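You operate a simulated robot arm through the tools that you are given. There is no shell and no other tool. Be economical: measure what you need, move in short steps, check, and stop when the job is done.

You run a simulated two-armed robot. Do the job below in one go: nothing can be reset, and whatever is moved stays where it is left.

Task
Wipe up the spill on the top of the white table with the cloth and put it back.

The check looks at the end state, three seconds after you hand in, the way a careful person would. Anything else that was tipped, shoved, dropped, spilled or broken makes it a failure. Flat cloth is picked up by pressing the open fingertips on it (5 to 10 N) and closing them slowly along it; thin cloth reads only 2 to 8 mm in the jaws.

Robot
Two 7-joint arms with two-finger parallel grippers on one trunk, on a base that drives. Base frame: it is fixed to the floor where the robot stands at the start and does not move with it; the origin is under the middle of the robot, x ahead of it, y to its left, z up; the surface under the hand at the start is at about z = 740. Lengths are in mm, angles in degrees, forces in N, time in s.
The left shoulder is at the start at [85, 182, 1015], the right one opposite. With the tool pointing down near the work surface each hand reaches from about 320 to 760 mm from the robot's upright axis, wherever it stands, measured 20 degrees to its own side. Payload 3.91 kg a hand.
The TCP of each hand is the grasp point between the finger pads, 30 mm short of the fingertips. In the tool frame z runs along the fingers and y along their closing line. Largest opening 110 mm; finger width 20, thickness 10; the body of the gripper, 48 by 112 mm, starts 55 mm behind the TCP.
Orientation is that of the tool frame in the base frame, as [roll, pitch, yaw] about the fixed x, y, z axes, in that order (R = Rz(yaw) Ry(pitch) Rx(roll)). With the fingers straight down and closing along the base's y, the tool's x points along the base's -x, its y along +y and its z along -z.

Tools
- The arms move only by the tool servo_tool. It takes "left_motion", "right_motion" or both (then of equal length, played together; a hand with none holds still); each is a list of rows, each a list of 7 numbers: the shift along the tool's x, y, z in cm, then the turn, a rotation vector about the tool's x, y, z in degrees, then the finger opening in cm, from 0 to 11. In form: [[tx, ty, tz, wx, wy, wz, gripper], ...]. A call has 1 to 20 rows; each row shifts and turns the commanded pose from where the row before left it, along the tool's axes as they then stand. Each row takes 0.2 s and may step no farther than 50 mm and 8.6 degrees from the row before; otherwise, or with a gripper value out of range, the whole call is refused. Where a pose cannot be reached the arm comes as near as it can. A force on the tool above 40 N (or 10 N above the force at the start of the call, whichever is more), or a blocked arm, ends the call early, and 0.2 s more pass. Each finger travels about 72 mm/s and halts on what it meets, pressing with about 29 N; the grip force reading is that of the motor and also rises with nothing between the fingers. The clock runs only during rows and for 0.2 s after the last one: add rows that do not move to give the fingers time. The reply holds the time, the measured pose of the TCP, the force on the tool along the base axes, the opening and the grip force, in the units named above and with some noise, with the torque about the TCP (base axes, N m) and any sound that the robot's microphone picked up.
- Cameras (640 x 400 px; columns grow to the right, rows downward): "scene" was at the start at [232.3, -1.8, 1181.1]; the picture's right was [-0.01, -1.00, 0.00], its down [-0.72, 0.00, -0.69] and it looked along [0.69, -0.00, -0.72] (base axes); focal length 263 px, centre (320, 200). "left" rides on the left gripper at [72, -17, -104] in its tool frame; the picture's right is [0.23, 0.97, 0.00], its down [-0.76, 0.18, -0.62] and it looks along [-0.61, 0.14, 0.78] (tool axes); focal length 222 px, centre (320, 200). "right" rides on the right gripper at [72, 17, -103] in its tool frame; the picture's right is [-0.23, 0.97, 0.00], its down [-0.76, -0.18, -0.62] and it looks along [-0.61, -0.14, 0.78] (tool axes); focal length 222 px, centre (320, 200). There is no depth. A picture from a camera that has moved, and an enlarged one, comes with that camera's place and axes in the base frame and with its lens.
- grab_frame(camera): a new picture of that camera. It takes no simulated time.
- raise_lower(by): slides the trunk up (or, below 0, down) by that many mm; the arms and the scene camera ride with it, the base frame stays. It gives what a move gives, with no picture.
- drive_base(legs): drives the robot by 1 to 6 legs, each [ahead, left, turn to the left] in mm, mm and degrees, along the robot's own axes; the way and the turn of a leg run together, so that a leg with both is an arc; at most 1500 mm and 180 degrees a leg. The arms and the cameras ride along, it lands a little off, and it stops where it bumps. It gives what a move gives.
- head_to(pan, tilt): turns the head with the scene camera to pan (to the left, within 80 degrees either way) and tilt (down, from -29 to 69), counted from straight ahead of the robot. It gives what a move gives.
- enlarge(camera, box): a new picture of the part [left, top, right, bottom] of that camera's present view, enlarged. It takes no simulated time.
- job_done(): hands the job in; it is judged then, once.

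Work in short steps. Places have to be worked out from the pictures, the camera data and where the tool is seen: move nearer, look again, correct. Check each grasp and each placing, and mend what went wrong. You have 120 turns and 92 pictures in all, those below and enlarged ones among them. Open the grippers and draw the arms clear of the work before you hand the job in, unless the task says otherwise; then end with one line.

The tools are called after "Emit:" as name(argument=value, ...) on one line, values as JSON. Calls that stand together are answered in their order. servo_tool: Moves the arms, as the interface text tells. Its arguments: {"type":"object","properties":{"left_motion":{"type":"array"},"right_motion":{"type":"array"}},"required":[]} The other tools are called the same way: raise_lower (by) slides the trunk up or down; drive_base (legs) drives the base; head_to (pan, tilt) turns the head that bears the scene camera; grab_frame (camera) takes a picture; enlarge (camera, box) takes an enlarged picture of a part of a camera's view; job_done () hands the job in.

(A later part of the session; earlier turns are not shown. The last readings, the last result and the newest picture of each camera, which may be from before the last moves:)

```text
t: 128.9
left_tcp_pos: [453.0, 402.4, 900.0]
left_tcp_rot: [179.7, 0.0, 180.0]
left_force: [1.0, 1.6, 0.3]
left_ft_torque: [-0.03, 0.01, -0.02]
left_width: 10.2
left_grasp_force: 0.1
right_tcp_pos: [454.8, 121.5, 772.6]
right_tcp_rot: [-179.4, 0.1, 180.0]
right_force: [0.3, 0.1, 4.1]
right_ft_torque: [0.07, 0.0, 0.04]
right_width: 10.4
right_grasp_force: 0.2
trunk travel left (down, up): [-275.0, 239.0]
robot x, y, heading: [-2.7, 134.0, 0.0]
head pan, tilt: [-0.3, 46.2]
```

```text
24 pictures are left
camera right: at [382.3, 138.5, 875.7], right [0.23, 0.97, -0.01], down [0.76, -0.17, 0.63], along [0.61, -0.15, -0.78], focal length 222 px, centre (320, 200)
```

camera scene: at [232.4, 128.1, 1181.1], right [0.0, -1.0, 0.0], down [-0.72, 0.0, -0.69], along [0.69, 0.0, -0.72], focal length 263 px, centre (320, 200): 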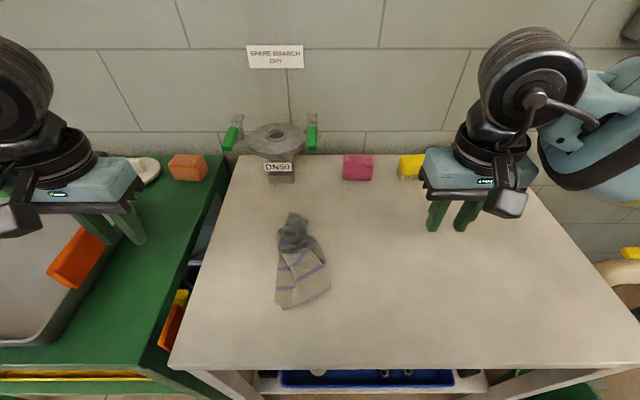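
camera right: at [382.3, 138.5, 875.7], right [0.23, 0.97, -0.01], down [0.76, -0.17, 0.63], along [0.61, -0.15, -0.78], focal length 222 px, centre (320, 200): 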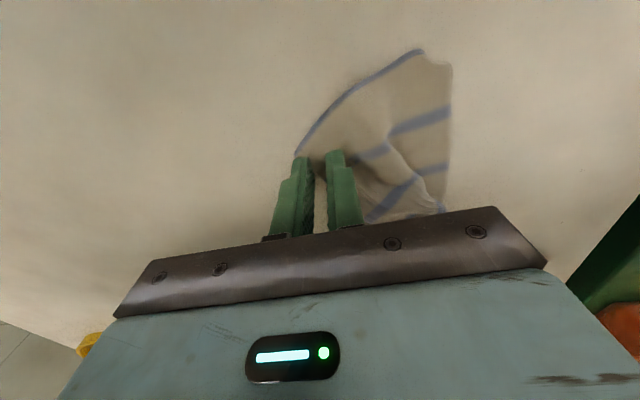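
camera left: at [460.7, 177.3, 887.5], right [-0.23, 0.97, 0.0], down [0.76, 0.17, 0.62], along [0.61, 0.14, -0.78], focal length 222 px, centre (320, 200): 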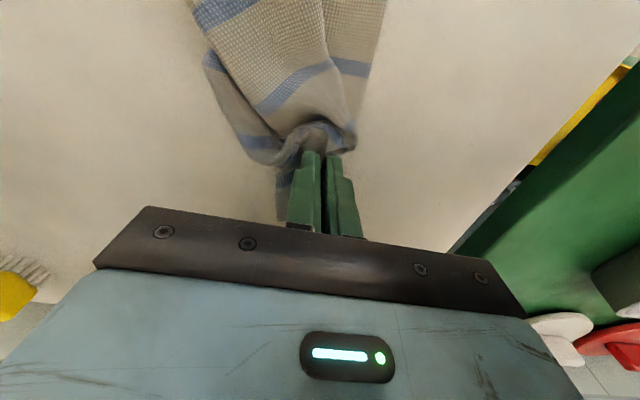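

The right fingertips sit on the near-right corner. I press slightly and drag it outward to the right and toward the robot.

Emit:
servo_tool(right_motion=[[0, 0, 0.06, 0, 0, 0, 1], [0.5, -0.8, 0, 0, 0, 0, 1], [0.7, -0.9, 0, 0, 0, 0, 1], [0.7, -0.9, 0, 0, 0, 0, 1], [0.7, -0.9, 0, 0, 0, 0, 1], [0.7, -0.9, 0, 0, 0, 0, 1], [0.7, -0.6, 0, 0, 0, 0, 1], [0, 0, 0, 0, 0, 0, 1]])

Emit:
grab_frame(camera="right")

```text
t: 130.7
left_tcp_pos: [450.9, 402.6, 898.5]
left_tcp_rot: [179.8, 0.0, 180.0]
left_force: [-0.3, -0.7, -0.6]
left_ft_torque: [0.0, -0.03, -0.03]
left_width: 10.2
left_grasp_force: 0.1
right_tcp_pos: [415.0, 72.9, 772.4]
right_tcp_rot: [-179.4, 0.1, 179.9]
right_force: [2.2, 2.4, 16.4]
right_ft_torque: [0.18, -0.06, -0.03]
right_width: 10.2
right_grasp_force: 0.3
trunk travel left (down, up): [-275.0, 239.0]
robot x, y, heading: [-2.0, 129.5, 0.3]
head pan, tilt: [-0.3, 46.2]
```

```text
23 pictures are left
camera right: at [342.5, 88.4, 875.2], right [0.23, 0.97, -0.01], down [0.76, -0.17, 0.63], along [0.61, -0.15, -0.78], focal length 222 px, centre (320, 200)
```

right: 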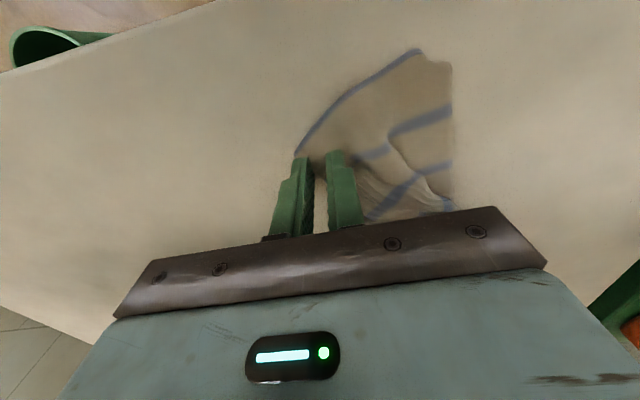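

The whole cloth moved together, so I need to peel instead. I shift slightly inward and pinch the top layer near this corner with firm pressure.

Emit:
servo_tool(right_motion=[[0, 0, -1, 0, 0, 0, 1], [-1.5, 1.5, -0.5, 0, 0, 0, 3], [-0.5, 0.8, 0, 0, 0, 0, 4], [0, 0, 0, 0, 0, 0, 4], [0, 0, 0.8, 0, 0, 0, 4], [0, 0, 0.6, 0, 0, 0, 4], [0, 0, 0.15, 0, 0, 0, 4], [0, 0, 0.05, 0, 0, 0, 4], [0, 0, 0, 0, 0, 0, 4]])

```text
t: 132.7
left_tcp_pos: [451.9, 403.1, 900.5]
left_tcp_rot: [179.8, 0.1, -180.0]
left_force: [0.4, 0.0, -0.9]
left_ft_torque: [0.01, 0.0, -0.04]
left_width: 9.9
left_grasp_force: 0.0
right_tcp_pos: [433.7, 94.3, 773.6]
right_tcp_rot: [-179.6, 0.3, -179.9]
right_force: [-0.8, -1.2, 28.5]
right_ft_torque: [0.73, -0.05, 0.0]
right_width: 40.0
right_grasp_force: 0.1
trunk travel left (down, up): [-275.0, 239.0]
robot x, y, heading: [2.3, 127.6, 0.1]
head pan, tilt: [-0.3, 46.2]
```

28 N is a bit much, and the inner finger is on more layers. I back off 1 mm and close slowly.

Emit:
servo_tool(right_motion=[[0, 0, -0.1, 0, 0, 0, 4], [0, 0, 0, 0, 0, 0, 3.7], [0, 0, 0, 0, 0, 0, 3.4], [0, 0, 0, 0, 0, 0, 3.1], [0, 0, 0, 0, 0, 0, 2.8], [0, 0, 0, 0, 0, 0, 2.5], [0, 0, 0, 0, 0, 0, 2.2], [0, 0, 0, 0, 0, 0, 1.9], [0, 0, 0, 0, 0, 0, 1.6], [0, 0, 0, 0, 0, 0, 1.3], [0, 0, 0, 0, 0, 0, 1.0], [0, 0, 0, 0, 0, 0, 0.7], [0, 0, 0, 0, 0, 0, 0.4], [0, 0, 0, 0, 0, 0, 0.2], [0, 0, 0, 0, 0, 0, 0], [0, 0, 0, 0, 0, 0, 0], [0, 0, 0, 0, 0, 0, 0]])

Emit:
grab_frame(camera="right")

```text
t: 136.3
left_tcp_pos: [450.8, 403.0, 899.2]
left_tcp_rot: [179.8, 0.2, -180.0]
left_force: [0.1, 0.1, 0.1]
left_ft_torque: [0.01, 0.01, 0.0]
left_width: 9.7
left_grasp_force: 0.0
right_tcp_pos: [433.7, 95.5, 772.9]
right_tcp_rot: [-179.5, 0.2, 179.8]
right_force: [0.4, 2.8, 29.2]
right_ft_torque: [0.32, -0.12, 0.03]
right_width: 2.8
right_grasp_force: 28.9
trunk travel left (down, up): [-275.0, 239.0]
robot x, y, heading: [1.3, 123.7, -0.0]
head pan, tilt: [-0.3, 46.2]
```

```text
22 pictures are left
camera right: at [361.3, 112.0, 875.7], right [0.23, 0.97, -0.01], down [0.76, -0.17, 0.63], along [0.61, -0.15, -0.78], focal length 222 px, centre (320, 200)
```

right: 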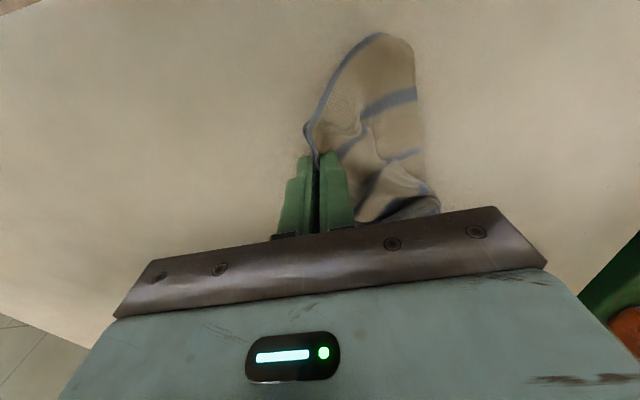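

Held (2.8 mm). I lift and peel it toward the right, then look.

Emit:
servo_tool(right_motion=[[0, 0, -2, 0, 0, 0, 0], [0, 0, -3, 0, 0, 0, 0], [0, -1, -3, 0, 0, 0, 0], [0, -2, -1, 0, 0, 0, 0], [0, -2, 0, 0, 0, 0, 0], [0, -2, 0, 0, 0, 0, 0], [0, 0, 0, 0, 0, 0, 0]])

Emit:
enlarge(camera="scene", box=[230, 180, 470, 340])

```text
t: 137.9
left_tcp_pos: [453.0, 402.8, 898.5]
left_tcp_rot: [179.8, -0.1, -179.9]
left_force: [-0.5, -0.6, 0.2]
left_ft_torque: [-0.02, 0.0, -0.01]
left_width: 10.4
left_grasp_force: 0.1
right_tcp_pos: [433.6, 25.4, 861.8]
right_tcp_rot: [-179.4, 0.0, -179.9]
right_force: [-0.2, 0.0, 0.4]
right_ft_torque: [0.02, 0.01, 0.03]
right_width: 2.8
right_grasp_force: 28.6
trunk travel left (down, up): [-275.0, 239.0]
robot x, y, heading: [1.7, 130.8, 0.1]
head pan, tilt: [-0.3, 46.2]
```

```text
2.50 times, centred on (350, 260) of scene
camera zoom: at [232.5, 128.0, 1181.0], right [0.0, -1.0, 0.0], down [-0.72, 0.0, -0.69], along [0.69, 0.0, -0.72], focal length 657 px, centre (245, 50)
```

zoom: 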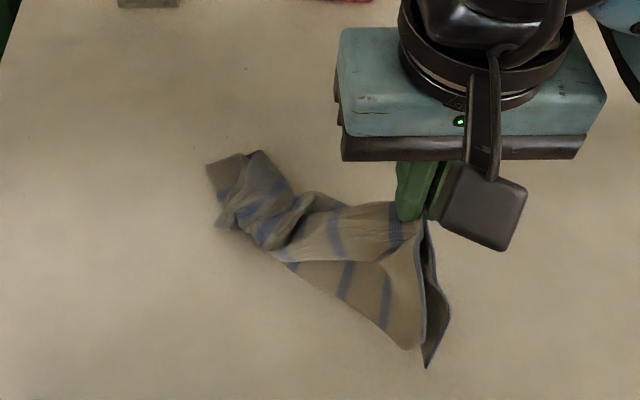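

The cloth hangs from its near edge and the rest trails. I continue to the right and lower it, so the cloth stretches out along y and its free corner lies open.

Emit:
servo_tool(right_motion=[[0, -2, -1, 0, 0, 0, 0], [0, -2, -1, 0, 0, 0, 0], [-1, -2, 0, 0, 0, 0, 0], [-1, -2, 1, 0, 0, 0, 0], [-1, -1, 2, 0, 0, 0, 0], [-1, -1, 2, 0, 0, 0, 0], [-1, 0, 2, 0, 0, 0, 0], [-1, 0, 2, 0, 0, 0, 0], [0, 0, 1, 0, 0, 0, 0], [0, 0, 0, 0, 0, 0, 0]])

Emit:
enlarge(camera="scene", box=[270, 170, 510, 330])

```text
t: 140.1
left_tcp_pos: [453.5, 403.8, 898.5]
left_tcp_rot: [179.7, 0.1, 180.0]
left_force: [0.6, 0.1, 0.0]
left_ft_torque: [0.0, 0.02, 0.0]
left_width: 9.9
left_grasp_force: 0.0
right_tcp_pos: [494.9, -74.7, 782.7]
right_tcp_rot: [-179.4, 0.2, 180.0]
right_force: [-0.1, -0.3, 0.5]
right_ft_torque: [-0.02, -0.03, 0.0]
right_width: 2.6
right_grasp_force: 29.3
trunk travel left (down, up): [-275.0, 239.0]
robot x, y, heading: [3.4, 130.5, -0.1]
head pan, tilt: [-0.3, 46.2]
```

```text
2.50 times, centred on (390, 250) of scene
camera zoom: at [232.4, 127.8, 1181.1], right [0.0, -1.0, 0.0], down [-0.72, 0.0, -0.69], along [0.69, 0.0, -0.72], focal length 657 px, centre (145, 75)
```

zoom: 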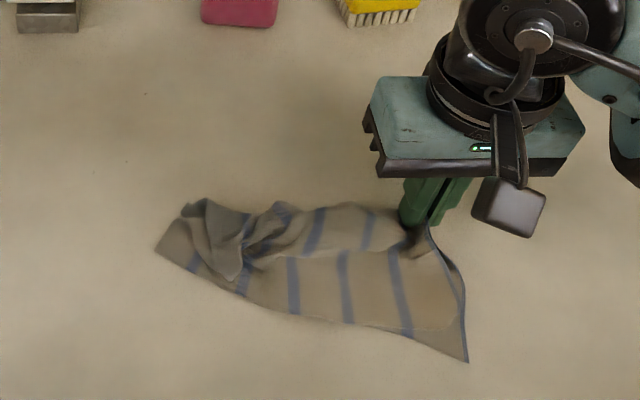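

Now it is clear: the cloth's left edge runs straight from its near-left corner T (396, -85) to its far-left corner FL (475, 121). If I hold those two corners, the cloth hangs flat from that edge and can be laid down properly. I release the pinch and move the right hand over T.

Emit:
servo_tool(right_motion=[[0, 0, 0.8, 0, 0, 0, 0], [0, 0, 0, 0, 0, 0, 0.8], [0, 0, 0, 0, 0, 0, 2], [0, 0, -2, 0, 0, 0, 3], [0, 0, -4, 0, 0, 0, 4], [3, 1, 0, 0, 0, 0, 4], [3, 1, 0, 0, 0, 0, 4], [0.7, 0, 0, 0, 0, 0, 4], [0, 0, 3, 0, 0, 0, 4], [0, 0, 2, 0, 0, 0, 4], [0, 0, 0, 0, 0, 0, 4]])

Emit:
grab_frame(camera="right")

```text
t: 142.5
left_tcp_pos: [452.7, 402.8, 899.3]
left_tcp_rot: [179.7, 0.1, -179.9]
left_force: [-0.1, 0.6, -0.2]
left_ft_torque: [0.0, -0.01, -0.01]
left_width: 9.9
left_grasp_force: 0.1
right_tcp_pos: [426.4, -55.3, 784.9]
right_tcp_rot: [-179.4, 0.0, 179.9]
right_force: [0.2, 0.4, 0.5]
right_ft_torque: [-0.03, 0.04, -0.02]
right_width: 40.2
right_grasp_force: 0.1
trunk travel left (down, up): [-275.0, 239.0]
robot x, y, heading: [0.6, 129.6, -0.0]
head pan, tilt: [-0.3, 46.2]
```

```text
19 pictures are left
camera right: at [354.4, -37.8, 887.7], right [0.23, 0.97, -0.01], down [0.76, -0.17, 0.63], along [0.61, -0.15, -0.78], focal length 222 px, centre (320, 200)
```

right: 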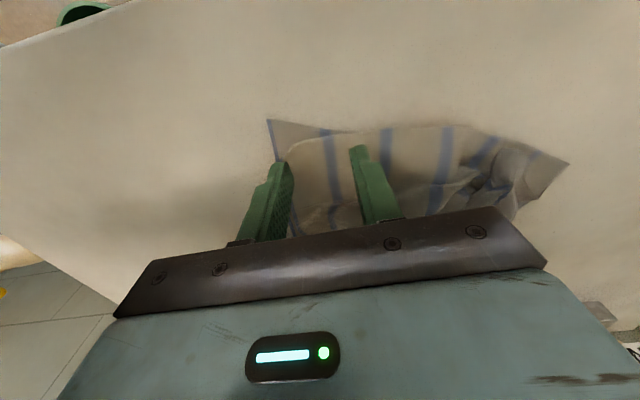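

T and FL check out at (396, -85) and (476, 121). I press and pinch near T.

Emit:
servo_tool(right_motion=[[0, 0.3, 0.9, 0, 0, 0, 4], [0, 0, 0.3, 0, 0, 0, 4], [0, 0, 0.15, 0, 0, 0, 4], [0, 0, 0, 0, 0, 0, 4], [0, 0, 0, 0, 0, 0, 4]])

```text
t: 143.7
left_tcp_pos: [451.1, 403.4, 900.2]
left_tcp_rot: [179.8, 0.0, 179.9]
left_force: [-0.6, 0.1, -0.5]
left_ft_torque: [-0.01, -0.02, 0.01]
left_width: 10.0
left_grasp_force: 0.0
right_tcp_pos: [426.4, -51.3, 771.6]
right_tcp_rot: [-179.5, 0.2, 179.9]
right_force: [-1.6, 1.3, 13.8]
right_ft_torque: [0.18, 0.08, 0.01]
right_width: 40.2
right_grasp_force: 0.6
trunk travel left (down, up): [-275.0, 239.0]
robot x, y, heading: [-3.1, 127.2, -0.2]
head pan, tilt: [-0.3, 46.2]
```

13.8 N is good. I close slowly.

Emit:
servo_tool(right_motion=[[0, 0, 0.02, 0, 0, 0, 3.8], [0, 0, 0, 0, 0, 0, 3.5], [0, 0, 0, 0, 0, 0, 3.2], [0, 0, 0, 0, 0, 0, 2.9], [0, 0, 0, 0, 0, 0, 2.6], [0, 0, 0, 0, 0, 0, 2.3], [0, 0, 0, 0, 0, 0, 2.0], [0, 0, 0, 0, 0, 0, 1.7], [0, 0, 0, 0, 0, 0, 1.4], [0, 0, 0, 0, 0, 0, 1.1], [0, 0, 0, 0, 0, 0, 0.9], [0, 0, 0, 0, 0, 0, 0.7], [0, 0, 0, 0, 0, 0, 0.5], [0, 0, 0, 0, 0, 0, 0.3], [0, 0, 0, 0, 0, 0, 0.1], [0, 0, 0, 0, 0, 0, 0], [0, 0, 0, 0, 0, 0, 0]])

Emit:
servo_tool(left_motion=[[0, -4, 0, 0, 0, 0, 2], [0, -4, 0, 0, 0, 0, 3], [0, -4, 0, 0, 0, 0, 4], [0, -4, 0, 0, 0, 0, 4], [0, -4, 0, 0, 0, 0, 4], [0, -4, 0, 0, 0, 0, 4], [-1, -3, 2, 0, 0, 0, 4], [-1.5, 0, 3, 0, 0, 0, 4], [0, 0, 3, 0, 0, 0, 4], [0, 0, 3, 0, 0, 0, 4], [0, 0, 0.5, 0, 0, 0, 4], [0, 0, 0, 0, 0, 0, 4]])

Emit:
grab_frame(camera="left")

```text
t: 147.3
left_tcp_pos: [451.4, 402.9, 899.9]
left_tcp_rot: [179.7, 0.0, 180.0]
left_force: [0.2, -0.5, 0.0]
left_ft_torque: [-0.02, 0.03, 0.0]
left_width: 9.9
left_grasp_force: 0.0
right_tcp_pos: [425.7, -52.3, 772.5]
right_tcp_rot: [-179.5, 0.3, 179.9]
right_force: [-0.6, -5.8, 26.4]
right_ft_torque: [-0.11, 0.07, 0.01]
right_width: 2.2
right_grasp_force: 29.2
trunk travel left (down, up): [-275.0, 239.0]
robot x, y, heading: [3.5, 129.3, 0.0]
head pan, tilt: [-0.3, 46.2]
```

```text
t: 149.9
left_tcp_pos: [476.0, 133.9, 781.0]
left_tcp_rot: [179.7, 0.1, -179.9]
left_force: [0.0, 0.4, 1.3]
left_ft_torque: [0.0, 0.01, 0.01]
left_width: 40.0
left_grasp_force: 0.0
right_tcp_pos: [426.3, -52.3, 771.6]
right_tcp_rot: [-179.4, 0.2, 180.0]
right_force: [-1.4, 0.0, 25.1]
right_ft_torque: [0.05, 0.08, 0.02]
right_width: 2.5
right_grasp_force: 29.2
trunk travel left (down, up): [-275.0, 239.0]
robot x, y, heading: [5.6, 129.2, 0.2]
head pan, tilt: [-0.3, 46.2]
```

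```text
18 pictures are left
camera left: at [403.0, 116.8, 885.0], right [-0.23, 0.97, 0.0], down [0.76, 0.18, 0.62], along [0.61, 0.15, -0.78], focal length 222 px, centre (320, 200)
```

left: 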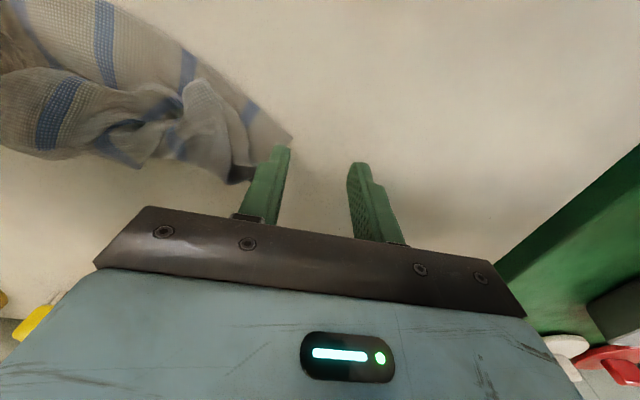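

T is held (2.2 mm). The FL corner tip is at (468, 113), a single layer next to a bunch. I position the left fingers over it at about (466, 88) and press.

Emit:
servo_tool(left_motion=[[0, -2, -1, 0, 0, 0, 3], [1, -2.6, 0, 0, 0, 0, 3], [0, 0, 1, 0, 0, 0, 3], [0, 0, 0.6, 0, 0, 0, 3], [0, 0, 0.3, 0, 0, 0, 3], [0, 0, 0.1, 0, 0, 0, 3], [0, 0, 0, 0, 0, 0, 3]])

Emit:
grab_frame(camera="left")

```text
t: 151.5
left_tcp_pos: [465.4, 88.6, 773.6]
left_tcp_rot: [180.0, 0.1, -180.0]
left_force: [-3.8, 0.5, 13.5]
left_ft_torque: [-0.29, 0.04, -0.08]
left_width: 30.2
left_grasp_force: 0.0
right_tcp_pos: [425.3, -51.4, 772.6]
right_tcp_rot: [-179.6, 0.2, 179.8]
right_force: [1.1, -0.2, 19.0]
right_ft_torque: [0.08, -0.03, 0.05]
right_width: 2.7
right_grasp_force: 28.9
trunk travel left (down, up): [-275.0, 239.0]
robot x, y, heading: [0.1, 126.5, 0.2]
head pan, tilt: [-0.3, 46.2]
```

```text
17 pictures are left
camera left: at [393.1, 70.6, 876.5], right [-0.23, 0.97, 0.0], down [0.76, 0.18, 0.63], along [0.61, 0.14, -0.78], focal length 222 px, centre (320, 200)
```

left: 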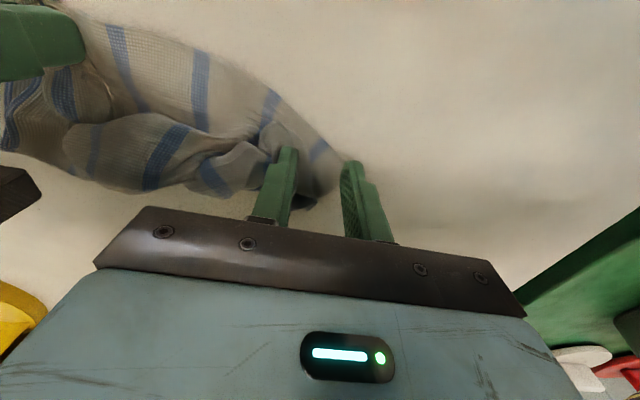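

The tip lies between the fingers and the force is 13.5 N. I close slowly.

Emit:
servo_tool(left_motion=[[0, -0.2, 0.03, 0, 0, 0, 2.8], [0, -0.1, 0, 0, 0, 0, 2.6], [0, 0, 0, 0, 0, 0, 2.4], [0, 0, 0, 0, 0, 0, 2.2], [0, 0, 0, 0, 0, 0, 2.0], [0, 0, 0, 0, 0, 0, 1.8], [0, 0, 0, 0, 0, 0, 1.6], [0, 0, 0, 0, 0, 0, 1.4], [0, 0, 0, 0, 0, 0, 1.2], [0, 0, 0, 0, 0, 0, 1.0], [0, 0, 0, 0, 0, 0, 0.8], [0, 0, 0, 0, 0, 0, 0.6], [0, 0, 0, 0, 0, 0, 0.4], [0, 0, 0, 0, 0, 0, 0.2], [0, 0, 0, 0, 0, 0, 0], [0, 0, 0, 0, 0, 0, 0], [0, 0, 0, 0, 0, 0, 0]])

Emit:
grab_frame(camera="left")

```text
t: 155.1
left_tcp_pos: [465.4, 83.4, 773.7]
left_tcp_rot: [179.8, 0.2, 180.0]
left_force: [-0.8, -10.8, 29.9]
left_ft_torque: [-0.56, -0.13, -0.05]
left_width: 0.0
left_grasp_force: 28.4
right_tcp_pos: [425.0, -53.4, 773.1]
right_tcp_rot: [-179.5, 0.2, -179.9]
right_force: [0.6, 2.7, 12.7]
right_ft_torque: [0.12, -0.01, 0.01]
right_width: 2.5
right_grasp_force: 29.3
trunk travel left (down, up): [-275.0, 239.0]
robot x, y, heading: [-3.0, 131.4, -0.1]
head pan, tilt: [-0.3, 46.2]
```

```text
16 pictures are left
camera left: at [392.3, 66.8, 876.0], right [-0.23, 0.97, 0.0], down [0.76, 0.18, 0.63], along [0.61, 0.14, -0.78], focal length 222 px, centre (320, 200)
```

left: 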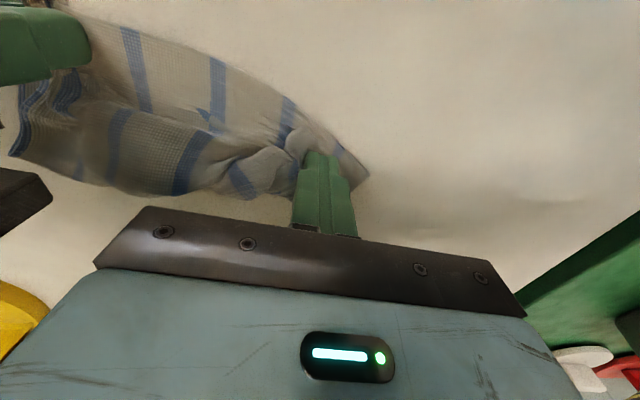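

Missed, but pressing exposed more of the tip, which now reaches y≈121. I lift, reopen to 34 mm, press again and close.

Emit:
servo_tool(left_motion=[[0, 0, -1, 0, 0, 0, 0], [-0.2, 0.4, -1, 0, 0, 0, 2], [0, 0, 0, 0, 0, 0, 3.4], [0, 0, 0, 0, 0, 0, 3.4], [0, 0, 1, 0, 0, 0, 3.4], [0, 0, 0.8, 0, 0, 0, 3.4], [0, 0, 0.2, 0, 0, 0, 3.4], [0, 0, 0, 0, 0, 0, 3.4], [0, 0, 0, 0, 0, 0, 3.4]])

Emit:
grab_frame(camera="left")

```text
t: 157.1
left_tcp_pos: [467.3, 87.0, 775.7]
left_tcp_rot: [179.9, 0.1, -180.0]
left_force: [-2.5, 0.0, 20.5]
left_ft_torque: [-0.48, 0.04, -0.03]
left_width: 34.0
left_grasp_force: 0.0
right_tcp_pos: [426.0, -51.8, 772.8]
right_tcp_rot: [-179.4, 0.2, 179.9]
right_force: [0.3, -0.2, 15.3]
right_ft_torque: [0.06, 0.04, 0.04]
right_width: 2.4
right_grasp_force: 29.1
trunk travel left (down, up): [-275.0, 239.0]
robot x, y, heading: [2.2, 134.7, 0.4]
head pan, tilt: [-0.3, 46.2]
```

```text
15 pictures are left
camera left: at [394.5, 70.7, 876.6], right [-0.23, 0.97, 0.0], down [0.76, 0.18, 0.63], along [0.61, 0.14, -0.78], focal length 222 px, centre (320, 200)
```

left: 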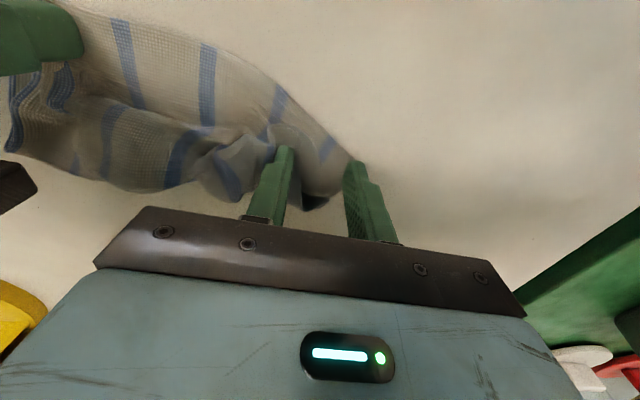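

The inner finger sits on the bunch and the outer one barely touches. I tilt the hand about 5° so the outer finger presses on the tip.

Emit:
servo_tool(left_motion=[[0, 0, -0.1, 3, 0, 0, 3.4], [0, 0, 0, 2, 0, 0, 3.4], [0, 0, 0, 0, 0, 0, 3.4]])

```text
t: 157.9
left_tcp_pos: [468.5, 88.3, 772.7]
left_tcp_rot: [-175.2, 0.1, -179.9]
left_force: [-2.1, 1.9, 14.6]
left_ft_torque: [0.36, 0.05, 0.05]
left_width: 34.2
left_grasp_force: 0.1
right_tcp_pos: [425.2, -51.1, 773.7]
right_tcp_rot: [-179.4, 0.2, 179.8]
right_force: [-0.8, -1.2, 15.5]
right_ft_torque: [-0.05, 0.04, -0.02]
right_width: 2.4
right_grasp_force: 29.0
trunk travel left (down, up): [-275.0, 239.0]
robot x, y, heading: [4.1, 128.4, -0.0]
head pan, tilt: [-0.3, 46.2]
```

The load is now on the outer finger (14.6 N, torque reversed). I close slowly.

Emit:
servo_tool(left_motion=[[0, 0, 0, 0, 0, 0, 3.2], [0, 0, 0, 0, 0, 0, 3.0], [0, 0, 0, 0, 0, 0, 2.8], [0, 0, 0, 0, 0, 0, 2.6], [0, 0, 0, 0, 0, 0, 2.4], [0, 0, 0, 0, 0, 0, 2.2], [0, 0, 0, 0, 0, 0, 2.0], [0, 0, 0, 0, 0, 0, 1.8], [0, 0, 0, 0, 0, 0, 1.6], [0, 0, 0, 0, 0, 0, 1.4], [0, 0, 0, 0, 0, 0, 1.2], [0, 0, 0, 0, 0, 0, 1.0], [0, 0, 0, 0, 0, 0, 0.8], [0, 0, 0, 0, 0, 0, 0.6], [0, 0, 0, 0, 0, 0, 0.4], [0, 0, 0, 0, 0, 0, 0.2], [0, 0, 0, 0, 0, 0, 0], [0, 0, 0, 0, 0, 0, 0], [0, 0, 0, 0, 0, 0, 0]])

```text
t: 161.9
left_tcp_pos: [469.0, 87.2, 773.8]
left_tcp_rot: [-175.3, 0.1, 179.9]
left_force: [-0.2, -1.9, 5.7]
left_ft_torque: [-0.08, 0.01, -0.01]
left_width: 1.9
left_grasp_force: 29.2
right_tcp_pos: [426.9, -52.3, 772.1]
right_tcp_rot: [-179.5, 0.2, 179.8]
right_force: [-2.1, -0.8, 19.2]
right_ft_torque: [0.03, 0.12, 0.02]
right_width: 2.6
right_grasp_force: 29.6
trunk travel left (down, up): [-275.0, 239.0]
robot x, y, heading: [-0.5, 127.6, 0.1]
head pan, tilt: [-0.3, 46.2]
```

1.9 mm: the corner is held. I untilt, lift both hands together while spreading them slightly, and look.

Emit:
servo_tool(left_motion=[[0, 0, -2, -2.5, 0, 0, 0], [0, 0, -3, -2.3, 0, 0, 0], [0, 0.5, -4, 0, 0, 0, 0], [0, 0.5, -4, 0, 0, 0, 0], [0, 0.5, -4, 0, 0, 0, 0], [0, 0.5, -4, 0, 0, 0, 0], [0, 0.5, -1, 0, 0, 0, 0], [0, 0, 0, 0, 0, 0, 0], [0, 0, 0, 0, 0, 0, 0]], right_motion=[[0, 0, -2, 0, 0, 0, 0], [0, 0, -3, 0, 0, 0, 0], [0, 0, -4, 0, 0, 0, 0], [0, 0, -4, 0, 0, 0, 0], [0, 0, -4, 0, 0, 0, 0], [0, 0, -4, 0, 0, 0, 0], [0, 0, -1, 0, 0, 0, 0], [0, 0, 0, 0, 0, 0, 0], [0, 0, 0, 0, 0, 0, 0]])

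Emit:
grab_frame(camera="scene")

```text
t: 163.9
left_tcp_pos: [469.9, 116.4, 992.1]
left_tcp_rot: [179.8, -0.1, 179.9]
left_force: [-0.1, -0.8, 0.2]
left_ft_torque: [-0.08, 0.0, -0.01]
left_width: 1.3
left_grasp_force: 29.7
right_tcp_pos: [427.8, -49.6, 992.8]
right_tcp_rot: [-179.4, 0.0, -180.0]
right_force: [-1.2, 0.4, -1.0]
right_ft_torque: [0.04, -0.01, -0.03]
right_width: 2.4
right_grasp_force: 28.6
trunk travel left (down, up): [-275.0, 239.0]
robot x, y, heading: [-6.1, 131.2, 0.1]
head pan, tilt: [-0.3, 46.2]
```

```text
14 pictures are left
camera scene: at [232.4, 127.8, 1181.0], right [0.0, -1.0, 0.0], down [-0.72, 0.0, -0.69], along [0.69, 0.0, -0.72], focal length 263 px, centre (320, 200)
```

scene: 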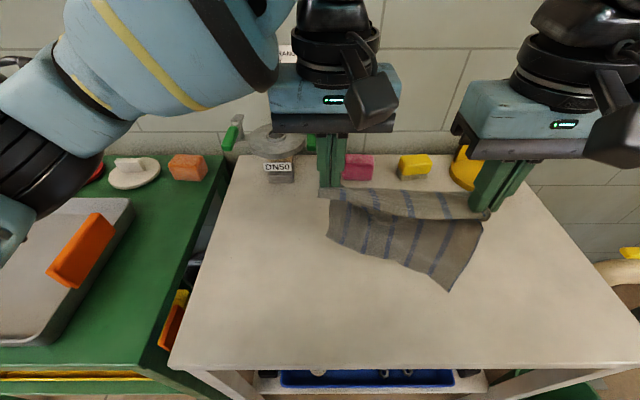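

Excellent: the cloth hangs flat from its left edge, like a curtain. I drive slightly left. Then I turn the hand line to run along x (far-left corner far, near-left corner near) at y≈85, ready to lay the cloth down moving left.

Emit:
drive_base(legs=[[0, 32, 0]])

Emit:
servo_tool(left_motion=[[-1.25, -0.79, 0, 0, 0, 0, 0], [-1.25, -0.79, 0, 0, 0, 0, 0], [-1.25, -0.79, 0, 0, 0, 0, 0], [-1.25, -0.79, 0, 0, 0, 0, 0], [-1.25, -0.79, 0, 0, 0, 0, 0], [-1.25, -0.79, 0, 0, 0, 0, 0], [-1.25, -0.79, 0, 0, 0, 0, 0], [-1.25, -0.79, 0, 0, 0, 0, 0], [0, 0, 0, 0, 0, 0, 0], [0, 0, 0, 0, 0, 0, 0], [0, 0, 0, 0, 0, 0, 0]], right_motion=[[0.41, 1.29, 0, 0, 0, 0, 0], [0.41, 1.29, 0, 0, 0, 0, 0], [0.41, 1.29, 0, 0, 0, 0, 0], [0.41, 1.29, 0, 0, 0, 0, 0], [0.41, 1.29, 0, 0, 0, 0, 0], [0.41, 1.29, 0, 0, 0, 0, 0], [0.41, 1.29, 0, 0, 0, 0, 0], [0.41, 1.29, 0, 0, 0, 0, 0], [0, 0, 0, 0, 0, 0, 0], [0, 0, 0, 0, 0, 0, 0], [0, 0, 0, 0, 0, 0, 0]])

Emit:
grab_frame(camera="scene")

```text
t: 164.9
left_tcp_pos: [470.0, 148.0, 992.9]
left_tcp_rot: [-180.0, 0.0, -180.0]
left_force: [-0.5, -0.1, 0.4]
left_ft_torque: [-0.03, 0.0, -0.01]
left_width: 1.4
left_grasp_force: 29.1
right_tcp_pos: [427.5, -18.7, 993.5]
right_tcp_rot: [-179.3, 0.1, 179.9]
right_force: [0.0, 1.1, -0.3]
right_ft_torque: [0.01, -0.01, 0.05]
right_width: 2.4
right_grasp_force: 29.3
trunk travel left (down, up): [-275.0, 239.0]
robot x, y, heading: [0.2, 166.0, -0.1]
head pan, tilt: [-0.3, 46.2]
```

```text
t: 167.3
left_tcp_pos: [570.3, 83.2, 990.8]
left_tcp_rot: [179.9, 0.0, 179.9]
left_force: [-3.4, -0.2, 0.2]
left_ft_torque: [-0.01, 0.1, 0.03]
left_width: 1.5
left_grasp_force: 28.8
right_tcp_pos: [395.6, 83.8, 992.2]
right_tcp_rot: [-179.4, 0.1, 179.9]
right_force: [3.9, -0.2, 0.4]
right_ft_torque: [0.0, -0.13, -0.03]
right_width: 2.2
right_grasp_force: 28.8
trunk travel left (down, up): [-275.0, 239.0]
robot x, y, heading: [-0.7, 161.0, -0.3]
head pan, tilt: [-0.3, 46.2]
```

```text
13 pictures are left
camera scene: at [232.4, 158.7, 1181.1], right [0.0, -1.0, 0.0], down [-0.72, 0.0, -0.69], along [0.69, 0.0, -0.72], focal length 263 px, centre (320, 200)
```

scene: 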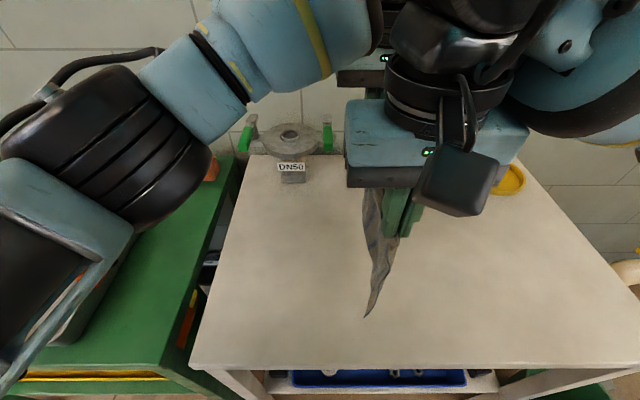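

Perfect: the curtain runs along x with light tension. Now I lay it down along an arc to the left, with a small overshoot and return so the narrow left hem spreads outward.

Emit:
servo_tool(left_motion=[[0, 0, 1.8, 0, 0, 0, 0], [0, 1.3, 0.2, 0, 0, 0, 0], [0, 1.8, 0.3, 0, 0, 0, 0], [0, 2, 0.6, 0, 0, 0, 0], [0, 2, 0.7, 0, 0, 0, 0], [0, 2, 1.1, 0, 0, 0, 0], [0, 2, 1.4, 0, 0, 0, 0], [0, 2, 1.7, 0, 0, 0, 0], [0, 1.5, 1.7, 0, 0, 0, 0], [0, 1.5, 2.1, 0, 0, 0, 0], [0, 1.2, 2.3, 0, 0, 0, 0], [0, 0.9, 2.4, 0, 0, 0, 0], [0, 1.2, 2, 0, 0, 0, 0], [0, 0.6, 0.5, 0, 0, 0, 0], [0, -0.7, 1, 0, 0, 0, 0], [0, -0.6, 1, 0, 0, 0, 0], [0, 0, 0, 0, 0, 0, 0]], right_motion=[[0, 0, 1.8, 0, 0, 0, 0], [0, 1.3, 0.2, 0, 0, 0, 0], [0, 1.8, 0.3, 0, 0, 0, 0], [0, 2, 0.6, 0, 0, 0, 0], [0, 2, 0.7, 0, 0, 0, 0], [0, 2, 1.1, 0, 0, 0, 0], [0, 2, 1.4, 0, 0, 0, 0], [0, 2, 1.7, 0, 0, 0, 0], [0, 1.5, 1.7, 0, 0, 0, 0], [0, 1.5, 2.1, 0, 0, 0, 0], [0, 1.2, 2.3, 0, 0, 0, 0], [0, 0.9, 2.4, 0, 0, 0, 0], [0, 1.2, 2, 0, 0, 0, 0], [0, 0.6, 0.5, 0, 0, 0, 0], [0, -0.7, 1, 0, 0, 0, 0], [0, -0.6, 1, 0, 0, 0, 0], [0, 0, 0, 0, 0, 0, 0]])

Emit:
grab_frame(camera="scene")

```text
t: 170.9
left_tcp_pos: [569.3, 270.3, 784.0]
left_tcp_rot: [180.0, 0.0, 180.0]
left_force: [-3.5, -0.5, 0.8]
left_ft_torque: [-0.01, 0.11, 0.0]
left_width: 1.6
left_grasp_force: 29.6
right_tcp_pos: [395.2, 269.4, 781.5]
right_tcp_rot: [-179.4, 0.1, 179.9]
right_force: [2.9, 0.3, 0.3]
right_ft_torque: [0.0, -0.06, -0.01]
right_width: 2.3
right_grasp_force: 28.6
trunk travel left (down, up): [-275.0, 239.0]
robot x, y, heading: [0.7, 160.1, 0.2]
head pan, tilt: [-0.3, 46.2]
```

```text
12 pictures are left
camera scene: at [232.3, 158.7, 1181.1], right [0.0, -1.0, 0.0], down [-0.72, 0.0, -0.69], along [0.69, 0.0, -0.72], focal length 263 px, centre (320, 200)
```

scene: 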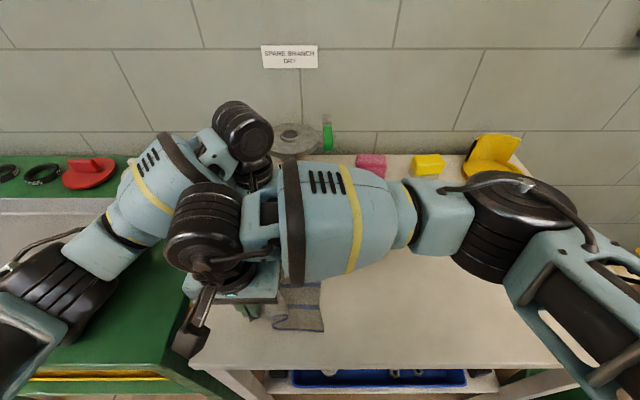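

The cloth reaches only to about y=157 on the right, so it seems to have dragged along and bunched. I lower, release both grippers and lift clear to see.

Emit:
servo_tool(left_motion=[[0, 0, 0.9, 0, 0, 0, 0], [0, 0, 0, 0, 0, 0, 0.6], [0, 0, 0, 0, 0, 0, 1.2], [0, 0, 0, 0, 0, 0, 1.2], [0, 0, -2, 0, 0, 0, 1.2], [0, 0, -4, 0, 0, 0, 1.2], [0, 0, -4, 0, 0, 0, 1.2], [0, 2, -3, 0, 0, 0, 1.2], [0, 3, 0, 0, 0, 0, 1.2], [0, 3, 0, 0, 0, 0, 1.2]], right_motion=[[0, 0, 0.7, 0, 0, 0, 0], [0, 0, 0, 0, 0, 0, 0.6], [0, 0, 0, 0, 0, 0, 1.2], [0, 0, 0, 0, 0, 0, 1.2], [0, 0, -2, 0, 0, 0, 1.2], [0, 0, -4, 0, 0, 0, 1.2], [0, 0, -4, 0, 0, 0, 1.2], [0, -4, -2, 0, 0, 0, 1.2], [0, -4.5, 0, 0, 0, 0, 1.2], [0, -4.5, 0, 0, 0, 0, 1.2]])

Emit:
servo_tool(right_motion=[[0, -4.5, 0, 0, 0, 0, 1], [0, -4.5, 0, 0, 0, 0, 1], [0, -4.5, 0, 0, 0, 0, 1], [0, -4.5, 0, 0, 0, 0, 1], [0, -4.5, 0, 0, 0, 0, 1]])

Emit:
enlarge(camera="scene", box=[180, 190, 420, 350])

```text
t: 173.1
left_tcp_pos: [570.0, 352.4, 904.0]
left_tcp_rot: [179.8, 0.0, -180.0]
left_force: [0.2, -0.2, 0.9]
left_ft_torque: [-0.01, 0.01, 0.03]
left_width: 11.9
left_grasp_force: 0.1
right_tcp_pos: [392.8, 139.1, 895.9]
right_tcp_rot: [-179.4, 0.1, 179.8]
right_force: [-0.1, -0.3, -0.1]
right_ft_torque: [-0.01, 0.0, -0.03]
right_width: 12.0
right_grasp_force: 0.0
trunk travel left (down, up): [-275.0, 239.0]
robot x, y, heading: [1.0, 157.1, 0.1]
head pan, tilt: [-0.3, 46.2]
```

```text
t: 174.3
left_tcp_pos: [569.5, 350.6, 904.4]
left_tcp_rot: [180.0, 0.0, 180.0]
left_force: [-0.4, 0.2, 0.2]
left_ft_torque: [0.03, -0.02, -0.02]
left_width: 12.0
left_grasp_force: 0.1
right_tcp_pos: [394.4, -84.2, 897.5]
right_tcp_rot: [-179.4, 0.1, 179.9]
right_force: [0.1, 0.1, 0.2]
right_ft_torque: [0.01, -0.01, -0.01]
right_width: 10.0
right_grasp_force: 0.1
trunk travel left (down, up): [-275.0, 239.0]
robot x, y, heading: [-0.1, 156.2, 0.2]
head pan, tilt: [-0.3, 46.2]
```

```text
2.50 times, centred on (300, 270) of scene
camera zoom: at [231.9, 157.9, 1181.2], right [0.0, -1.0, 0.0], down [-0.72, 0.0, -0.69], along [0.69, 0.0, -0.72], focal length 657 px, centre (370, 25)
```

zoom: 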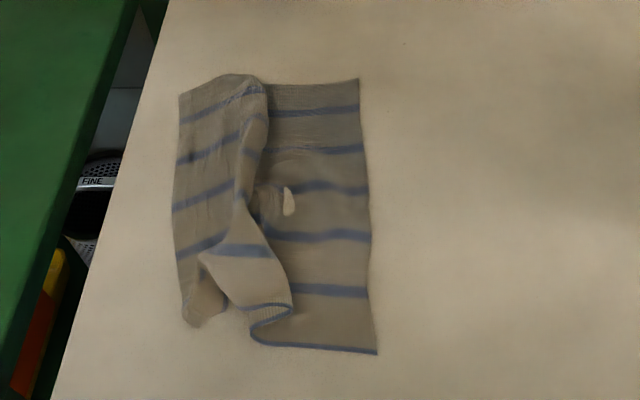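

Excellent: it is nearly flat. The right edge is straight at y≈160 and only needs pulling to y≈67, which should open the fold. I bring both hands over that edge, left on the far corner and right on the near corner.

Emit:
servo_tool(left_motion=[[0, -4, 0, 0, 0, 0, 1], [0.5, -4, 0, 0, 0, 0, 1], [0.5, -4, 0, 0, 0, 0, 1], [0.5, -4, 0, 0, 0, 0, 1], [0, -0.9, 3, 0, 0, 0, 1], [0, 0, 3, 0, 0, 0, 1], [0, 0, 3, 0, 0, 0, 1], [0, 0, 3, 0, 0, 0, 1], [0, 0, 0.6, 0, 0, 0, 1], [0, 0, 0, 0, 0, 0, 1]], right_motion=[[0, 4.5, 0, 0, 0, 0, 1], [0, 4.5, 0, 0, 0, 0, 1], [0, 4.5, 0, 0, 0, 0, 1], [0, 4.5, 0, 0, 0, 0, 1], [0, 4, 2, 0, 0, 0, 1], [0, 3.6, 3, 0, 0, 0, 1], [0, 0, 3, 0, 0, 0, 1], [0, 0, 3, 0, 0, 0, 1], [0, 0, 0.9, 0, 0, 0, 1], [0, 0, 0, 0, 0, 0, 1]])

Emit:
grab_frame(camera="left")

```text
t: 176.5
left_tcp_pos: [555.4, 183.6, 779.5]
left_tcp_rot: [179.9, 0.0, -179.9]
left_force: [-0.4, -0.4, 0.0]
left_ft_torque: [-0.02, -0.02, -0.02]
left_width: 9.8
left_grasp_force: 0.0
right_tcp_pos: [396.5, 170.7, 775.3]
right_tcp_rot: [-179.4, 0.1, 179.8]
right_force: [0.8, -0.3, -0.5]
right_ft_torque: [0.0, -0.03, -0.01]
right_width: 9.9
right_grasp_force: 0.1
trunk travel left (down, up): [-275.0, 239.0]
robot x, y, heading: [1.0, 159.6, 0.1]
head pan, tilt: [-0.3, 46.2]
```

```text
10 pictures are left
camera left: at [482.1, 165.8, 882.9], right [-0.23, 0.97, 0.0], down [0.76, 0.18, 0.62], along [0.61, 0.14, -0.78], focal length 222 px, centre (320, 200)
```

left: 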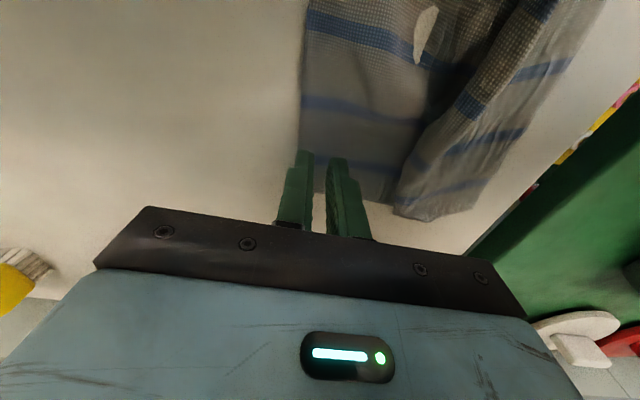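

Both are well placed. I press down.

Emit:
servo_tool(left_motion=[[0, 0.4, 0.5, 0, 0, 0, 1], [0, 0, 0.3, 0, 0, 0, 1], [0, 0, 0, 0, 0, 0, 1], [0, 0, 0, 0, 0, 0, 1]], right_motion=[[0, 0, 0.3, 0, 0, 0, 1], [0, 0, 0.15, 0, 0, 0, 1], [0, 0, 0, 0, 0, 0, 1], [0, 0, 0, 0, 0, 0, 1]])

```text
t: 177.5
left_tcp_pos: [554.7, 185.9, 771.1]
left_tcp_rot: [-179.9, 0.1, 180.0]
left_force: [0.2, 0.5, 1.6]
left_ft_torque: [-0.02, -0.04, -0.01]
left_width: 9.8
left_grasp_force: 0.0
right_tcp_pos: [395.9, 170.9, 772.1]
right_tcp_rot: [-179.5, 0.1, 179.9]
right_force: [0.2, -0.3, 5.2]
right_ft_torque: [0.05, 0.01, 0.01]
right_width: 10.0
right_grasp_force: 0.1
trunk travel left (down, up): [-275.0, 239.0]
robot x, y, heading: [1.5, 161.8, 0.1]
head pan, tilt: [-0.3, 46.2]
```

Contact. I add a little pressure and drag the right edge to the right, about 100 mm at the far end and 86 mm at the near end.

Emit:
servo_tool(left_motion=[[0, 0, 0.1, 0, 0, 0, 1], [0, 0, 0, 0, 0, 0, 1], [0, -1, 0, 0, 0, 0, 1], [0, -1, 0, 0, 0, 0, 1], [0, -1, 0, 0, 0, 0, 1], [0, -1, 0, 0, 0, 0, 1], [0, -1, 0, 0, 0, 0, 1], [0, -1, 0, 0, 0, 0, 1], [0, -1, 0, 0, 0, 0, 1], [0, -1, 0, 0, 0, 0, 1], [0, -1, 0, 0, 0, 0, 1], [0, -1, 0, 0, 0, 0, 1], [0, 0, 0, 0, 0, 0, 1]], right_motion=[[0, 0, 0.04, 0, 0, 0, 1], [0, 0, 0, 0, 0, 0, 1], [0, -0.85, 0, 0, 0, 0, 1], [0, -0.85, 0, 0, 0, 0, 1], [0, -0.85, 0, 0, 0, 0, 1], [0, -0.85, 0, 0, 0, 0, 1], [0, -0.85, 0, 0, 0, 0, 1], [0, -0.85, 0, 0, 0, 0, 1], [0, -0.85, 0, 0, 0, 0, 1], [0, -0.85, 0, 0, 0, 0, 1], [0, -0.85, 0, 0, 0, 0, 1], [0, -0.85, 0, 0, 0, 0, 1], [0, 0, 0, 0, 0, 0, 1]])

Emit:
grab_frame(camera="scene")

```text
t: 180.3
left_tcp_pos: [553.8, 86.7, 771.4]
left_tcp_rot: [180.0, 0.2, 180.0]
left_force: [-1.5, 9.0, 30.9]
left_ft_torque: [0.14, 0.09, -0.03]
left_width: 8.0
left_grasp_force: 0.0
right_tcp_pos: [393.3, 85.7, 773.6]
right_tcp_rot: [-179.3, 0.2, 179.9]
right_force: [0.8, 0.1, 0.4]
right_ft_torque: [-0.03, 0.03, 0.01]
right_width: 10.0
right_grasp_force: 0.0
trunk travel left (down, up): [-275.0, 239.0]
robot x, y, heading: [-0.6, 160.6, 0.2]
head pan, tilt: [-0.3, 46.2]
```

```text
9 pictures are left
camera scene: at [230.0, 159.8, 1181.6], right [0.0, -1.0, 0.0], down [-0.72, 0.0, -0.69], along [0.69, 0.0, -0.72], focal length 263 px, centre (320, 200)
```

scene: 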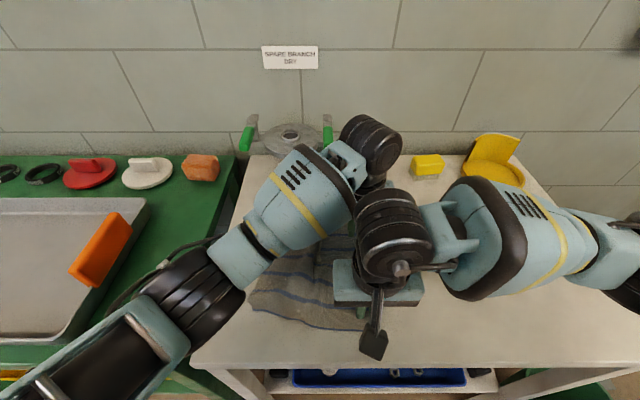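

The far side moved; the right hand lost contact pressure near the end. I lift both clear and look.

Emit:
servo_tool(left_motion=[[0, 0, -2, 0, 0, 0, 1], [0, 0, -4, 0, 0, 0, 1], [0, 0, -4, 0, 0, 0, 1], [0, 4, -2, 0, 0, 0, 1], [0, 4.5, 0, 0, 0, 0, 1], [0, 4.5, 0, 0, 0, 0, 1], [0, 4.5, 0, 0, 0, 0, 1], [0, 4.5, 0, 0, 0, 0, 1], [0, 4.5, 0, 0, 0, 0, 1]], right_motion=[[0, 0, -2, 0, 0, 0, 1], [0, 0, -4, 0, 0, 0, 1], [0, 0, -4, 0, 0, 0, 1], [0, -4, -2, 0, 0, 0, 1], [0, -4, 0, 0, 0, 0, 1], [0, -4, 0, 0, 0, 0, 1], [0, 0, 0, 0, 0, 0, 1], [0, 0, 0, 0, 0, 0, 1], [0, 0, 0, 0, 0, 0, 1]])

Emit:
enlarge(camera="scene", box=[180, 190, 420, 350])

```text
t: 182.3
left_tcp_pos: [551.8, 354.0, 891.3]
left_tcp_rot: [179.9, 0.0, 180.0]
left_force: [-0.3, 0.2, 0.4]
left_ft_torque: [0.0, -0.03, 0.01]
left_width: 10.0
left_grasp_force: 0.0
right_tcp_pos: [394.6, -33.3, 893.5]
right_tcp_rot: [-179.5, 0.1, 180.0]
right_force: [0.0, 0.7, 0.1]
right_ft_torque: [0.0, -0.01, -0.01]
right_width: 9.9
right_grasp_force: 0.1
trunk travel left (down, up): [-275.0, 239.0]
robot x, y, heading: [2.1, 164.3, 0.1]
head pan, tilt: [-0.3, 46.2]
```

```text
2.50 times, centred on (300, 270) of scene
camera zoom: at [232.1, 159.6, 1181.1], right [0.0, -1.0, 0.0], down [-0.72, 0.0, -0.69], along [0.69, 0.0, -0.72], focal length 657 px, centre (370, 25)
```

zoom: 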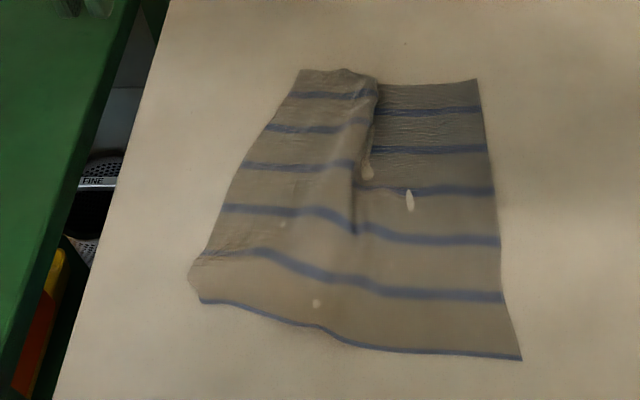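

The right edge is now exactly in place: (365, 66) and (589, 67). The far-left corner is at (601, 221), target (592, 298), and the near-left is at (401, 273), target (365, 298). I bring the left hand to the far-left corner and the right hand to the near-left one.

Emit:
servo_tool(left_motion=[[-0.5, -4, 0, 0, 0, 0, 1], [-0.5, -4, 0, 0, 0, 0, 1], [-0.5, -4, 0, 0, 0, 0, 1], [-0.8, -2.7, 0, 0, 0, 0, 1], [0, 0, 0, 0, 0, 0, 1], [0, 0, 2, 0, 0, 0, 1], [0, 0, 3, 0, 0, 0, 1], [0, 0, 3, 0, 0, 0, 1], [0, 0, 3, 0, 0, 0, 1], [0, 0, 0.3, 0, 0, 0, 1]], right_motion=[[0, 4.5, 0, 0, 0, 0, 1], [0, 4.5, 0, 0, 0, 0, 1], [0, 4.5, 0, 0, 0, 0, 1], [-0.8, 4.5, 0, 0, 0, 0, 1], [-0.8, 4.5, 0, 0, 0, 0, 1], [-0.7, 4.3, 2, 0, 0, 0, 1], [0, 2.3, 3, 0, 0, 0, 1], [0, 0, 3, 0, 0, 0, 1], [0, 0, 3, 0, 0, 0, 1], [0, 0, 0.6, 0, 0, 0, 1]])

Emit:
grab_frame(camera="left")

Emit:
grab_frame(camera="right")

```text
t: 184.5
left_tcp_pos: [578.1, 204.0, 775.9]
left_tcp_rot: [-179.9, 0.0, -179.9]
left_force: [0.5, -0.2, -0.6]
left_ft_torque: [0.01, -0.03, -0.01]
left_width: 9.7
left_grasp_force: 0.1
right_tcp_pos: [419.0, 257.6, 773.8]
right_tcp_rot: [-179.4, 0.1, 179.9]
right_force: [0.2, 0.0, -0.1]
right_ft_torque: [0.01, 0.02, -0.03]
right_width: 9.7
right_grasp_force: 0.0
trunk travel left (down, up): [-275.0, 239.0]
robot x, y, heading: [1.6, 160.2, -0.0]
head pan, tilt: [-0.3, 46.2]
```

```text
7 pictures are left
camera left: at [504.7, 186.9, 880.3], right [-0.23, 0.97, 0.0], down [0.76, 0.18, 0.62], along [0.61, 0.14, -0.78], focal length 222 px, centre (320, 200)
```

left: 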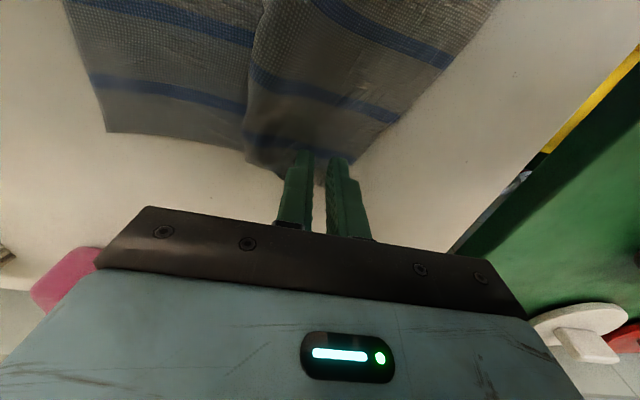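

```text
6 pictures are left
camera right: at [347.4, 274.4, 878.1], right [0.23, 0.97, -0.01], down [0.76, -0.17, 0.63], along [0.61, -0.15, -0.78], focal length 222 px, centre (320, 200)
```

right: 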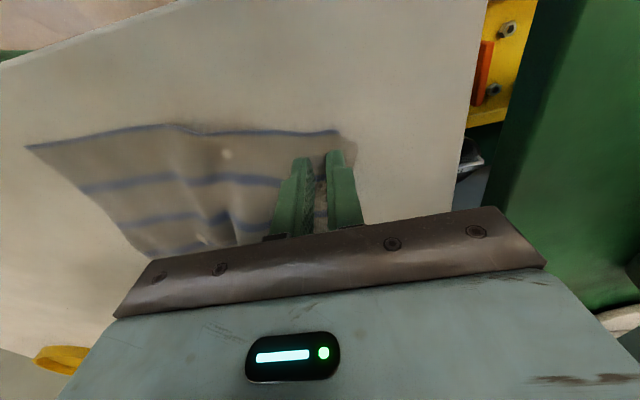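

Both are on the cloth. I shift the left hand slightly inward and press both.

Emit:
servo_tool(left_motion=[[0.7, -0.6, 0.2, 0, 0, 0, 1], [0, 0, 0.2, 0, 0, 0, 1], [0, 0, 0.1, 0, 0, 0, 1], [0, 0, 0, 0, 0, 0, 1]], right_motion=[[0, 0, 0.1, 0, 0, 0, 1], [0, 0, 0.1, 0, 0, 0, 1], [0, 0, 0.1, 0, 0, 0, 1], [0, 0, 0, 0, 0, 0, 1]])

```text
t: 185.5
left_tcp_pos: [570.0, 199.1, 772.4]
left_tcp_rot: [-180.0, 0.0, -179.9]
left_force: [0.9, -0.9, -0.2]
left_ft_torque: [0.03, 0.0, 0.03]
left_width: 9.8
left_grasp_force: 0.0
right_tcp_pos: [418.7, 256.3, 771.7]
right_tcp_rot: [-179.5, 0.1, -180.0]
right_force: [0.4, 0.1, 3.2]
right_ft_torque: [0.06, 0.01, 0.01]
right_width: 10.1
right_grasp_force: 0.3
trunk travel left (down, up): [-275.0, 239.0]
robot x, y, heading: [-2.0, 159.8, -0.1]
head pan, tilt: [-0.3, 46.2]
```

Emit:
servo_tool(left_motion=[[0, 0, 0.15, 0, 0, 0, 1], [0, 0, 0.1, 0, 0, 0, 1], [0, 0, 0, 0, 0, 0, 1]], right_motion=[[0, 0, 0.07, 0, 0, 0, 1], [0, 0, 0, 0, 0, 0, 1], [0, 0, 0, 0, 0, 0, 1]])

```text
t: 186.3
left_tcp_pos: [571.5, 200.6, 773.9]
left_tcp_rot: [180.0, 0.2, -179.7]
left_force: [1.0, 0.4, -0.2]
left_ft_torque: [0.01, 0.0, -0.01]
left_width: 10.0
left_grasp_force: 0.0
right_tcp_pos: [416.9, 255.1, 771.2]
right_tcp_rot: [-179.2, 0.0, -179.9]
right_force: [-18.8, -30.9, 7.8]
right_ft_torque: [1.85, -1.92, 0.61]
right_width: 10.0
right_grasp_force: 0.0
trunk travel left (down, up): [-275.0, 239.0]
robot x, y, heading: [0.6, 158.2, -0.0]
head pan, tilt: [-0.3, 46.2]
```

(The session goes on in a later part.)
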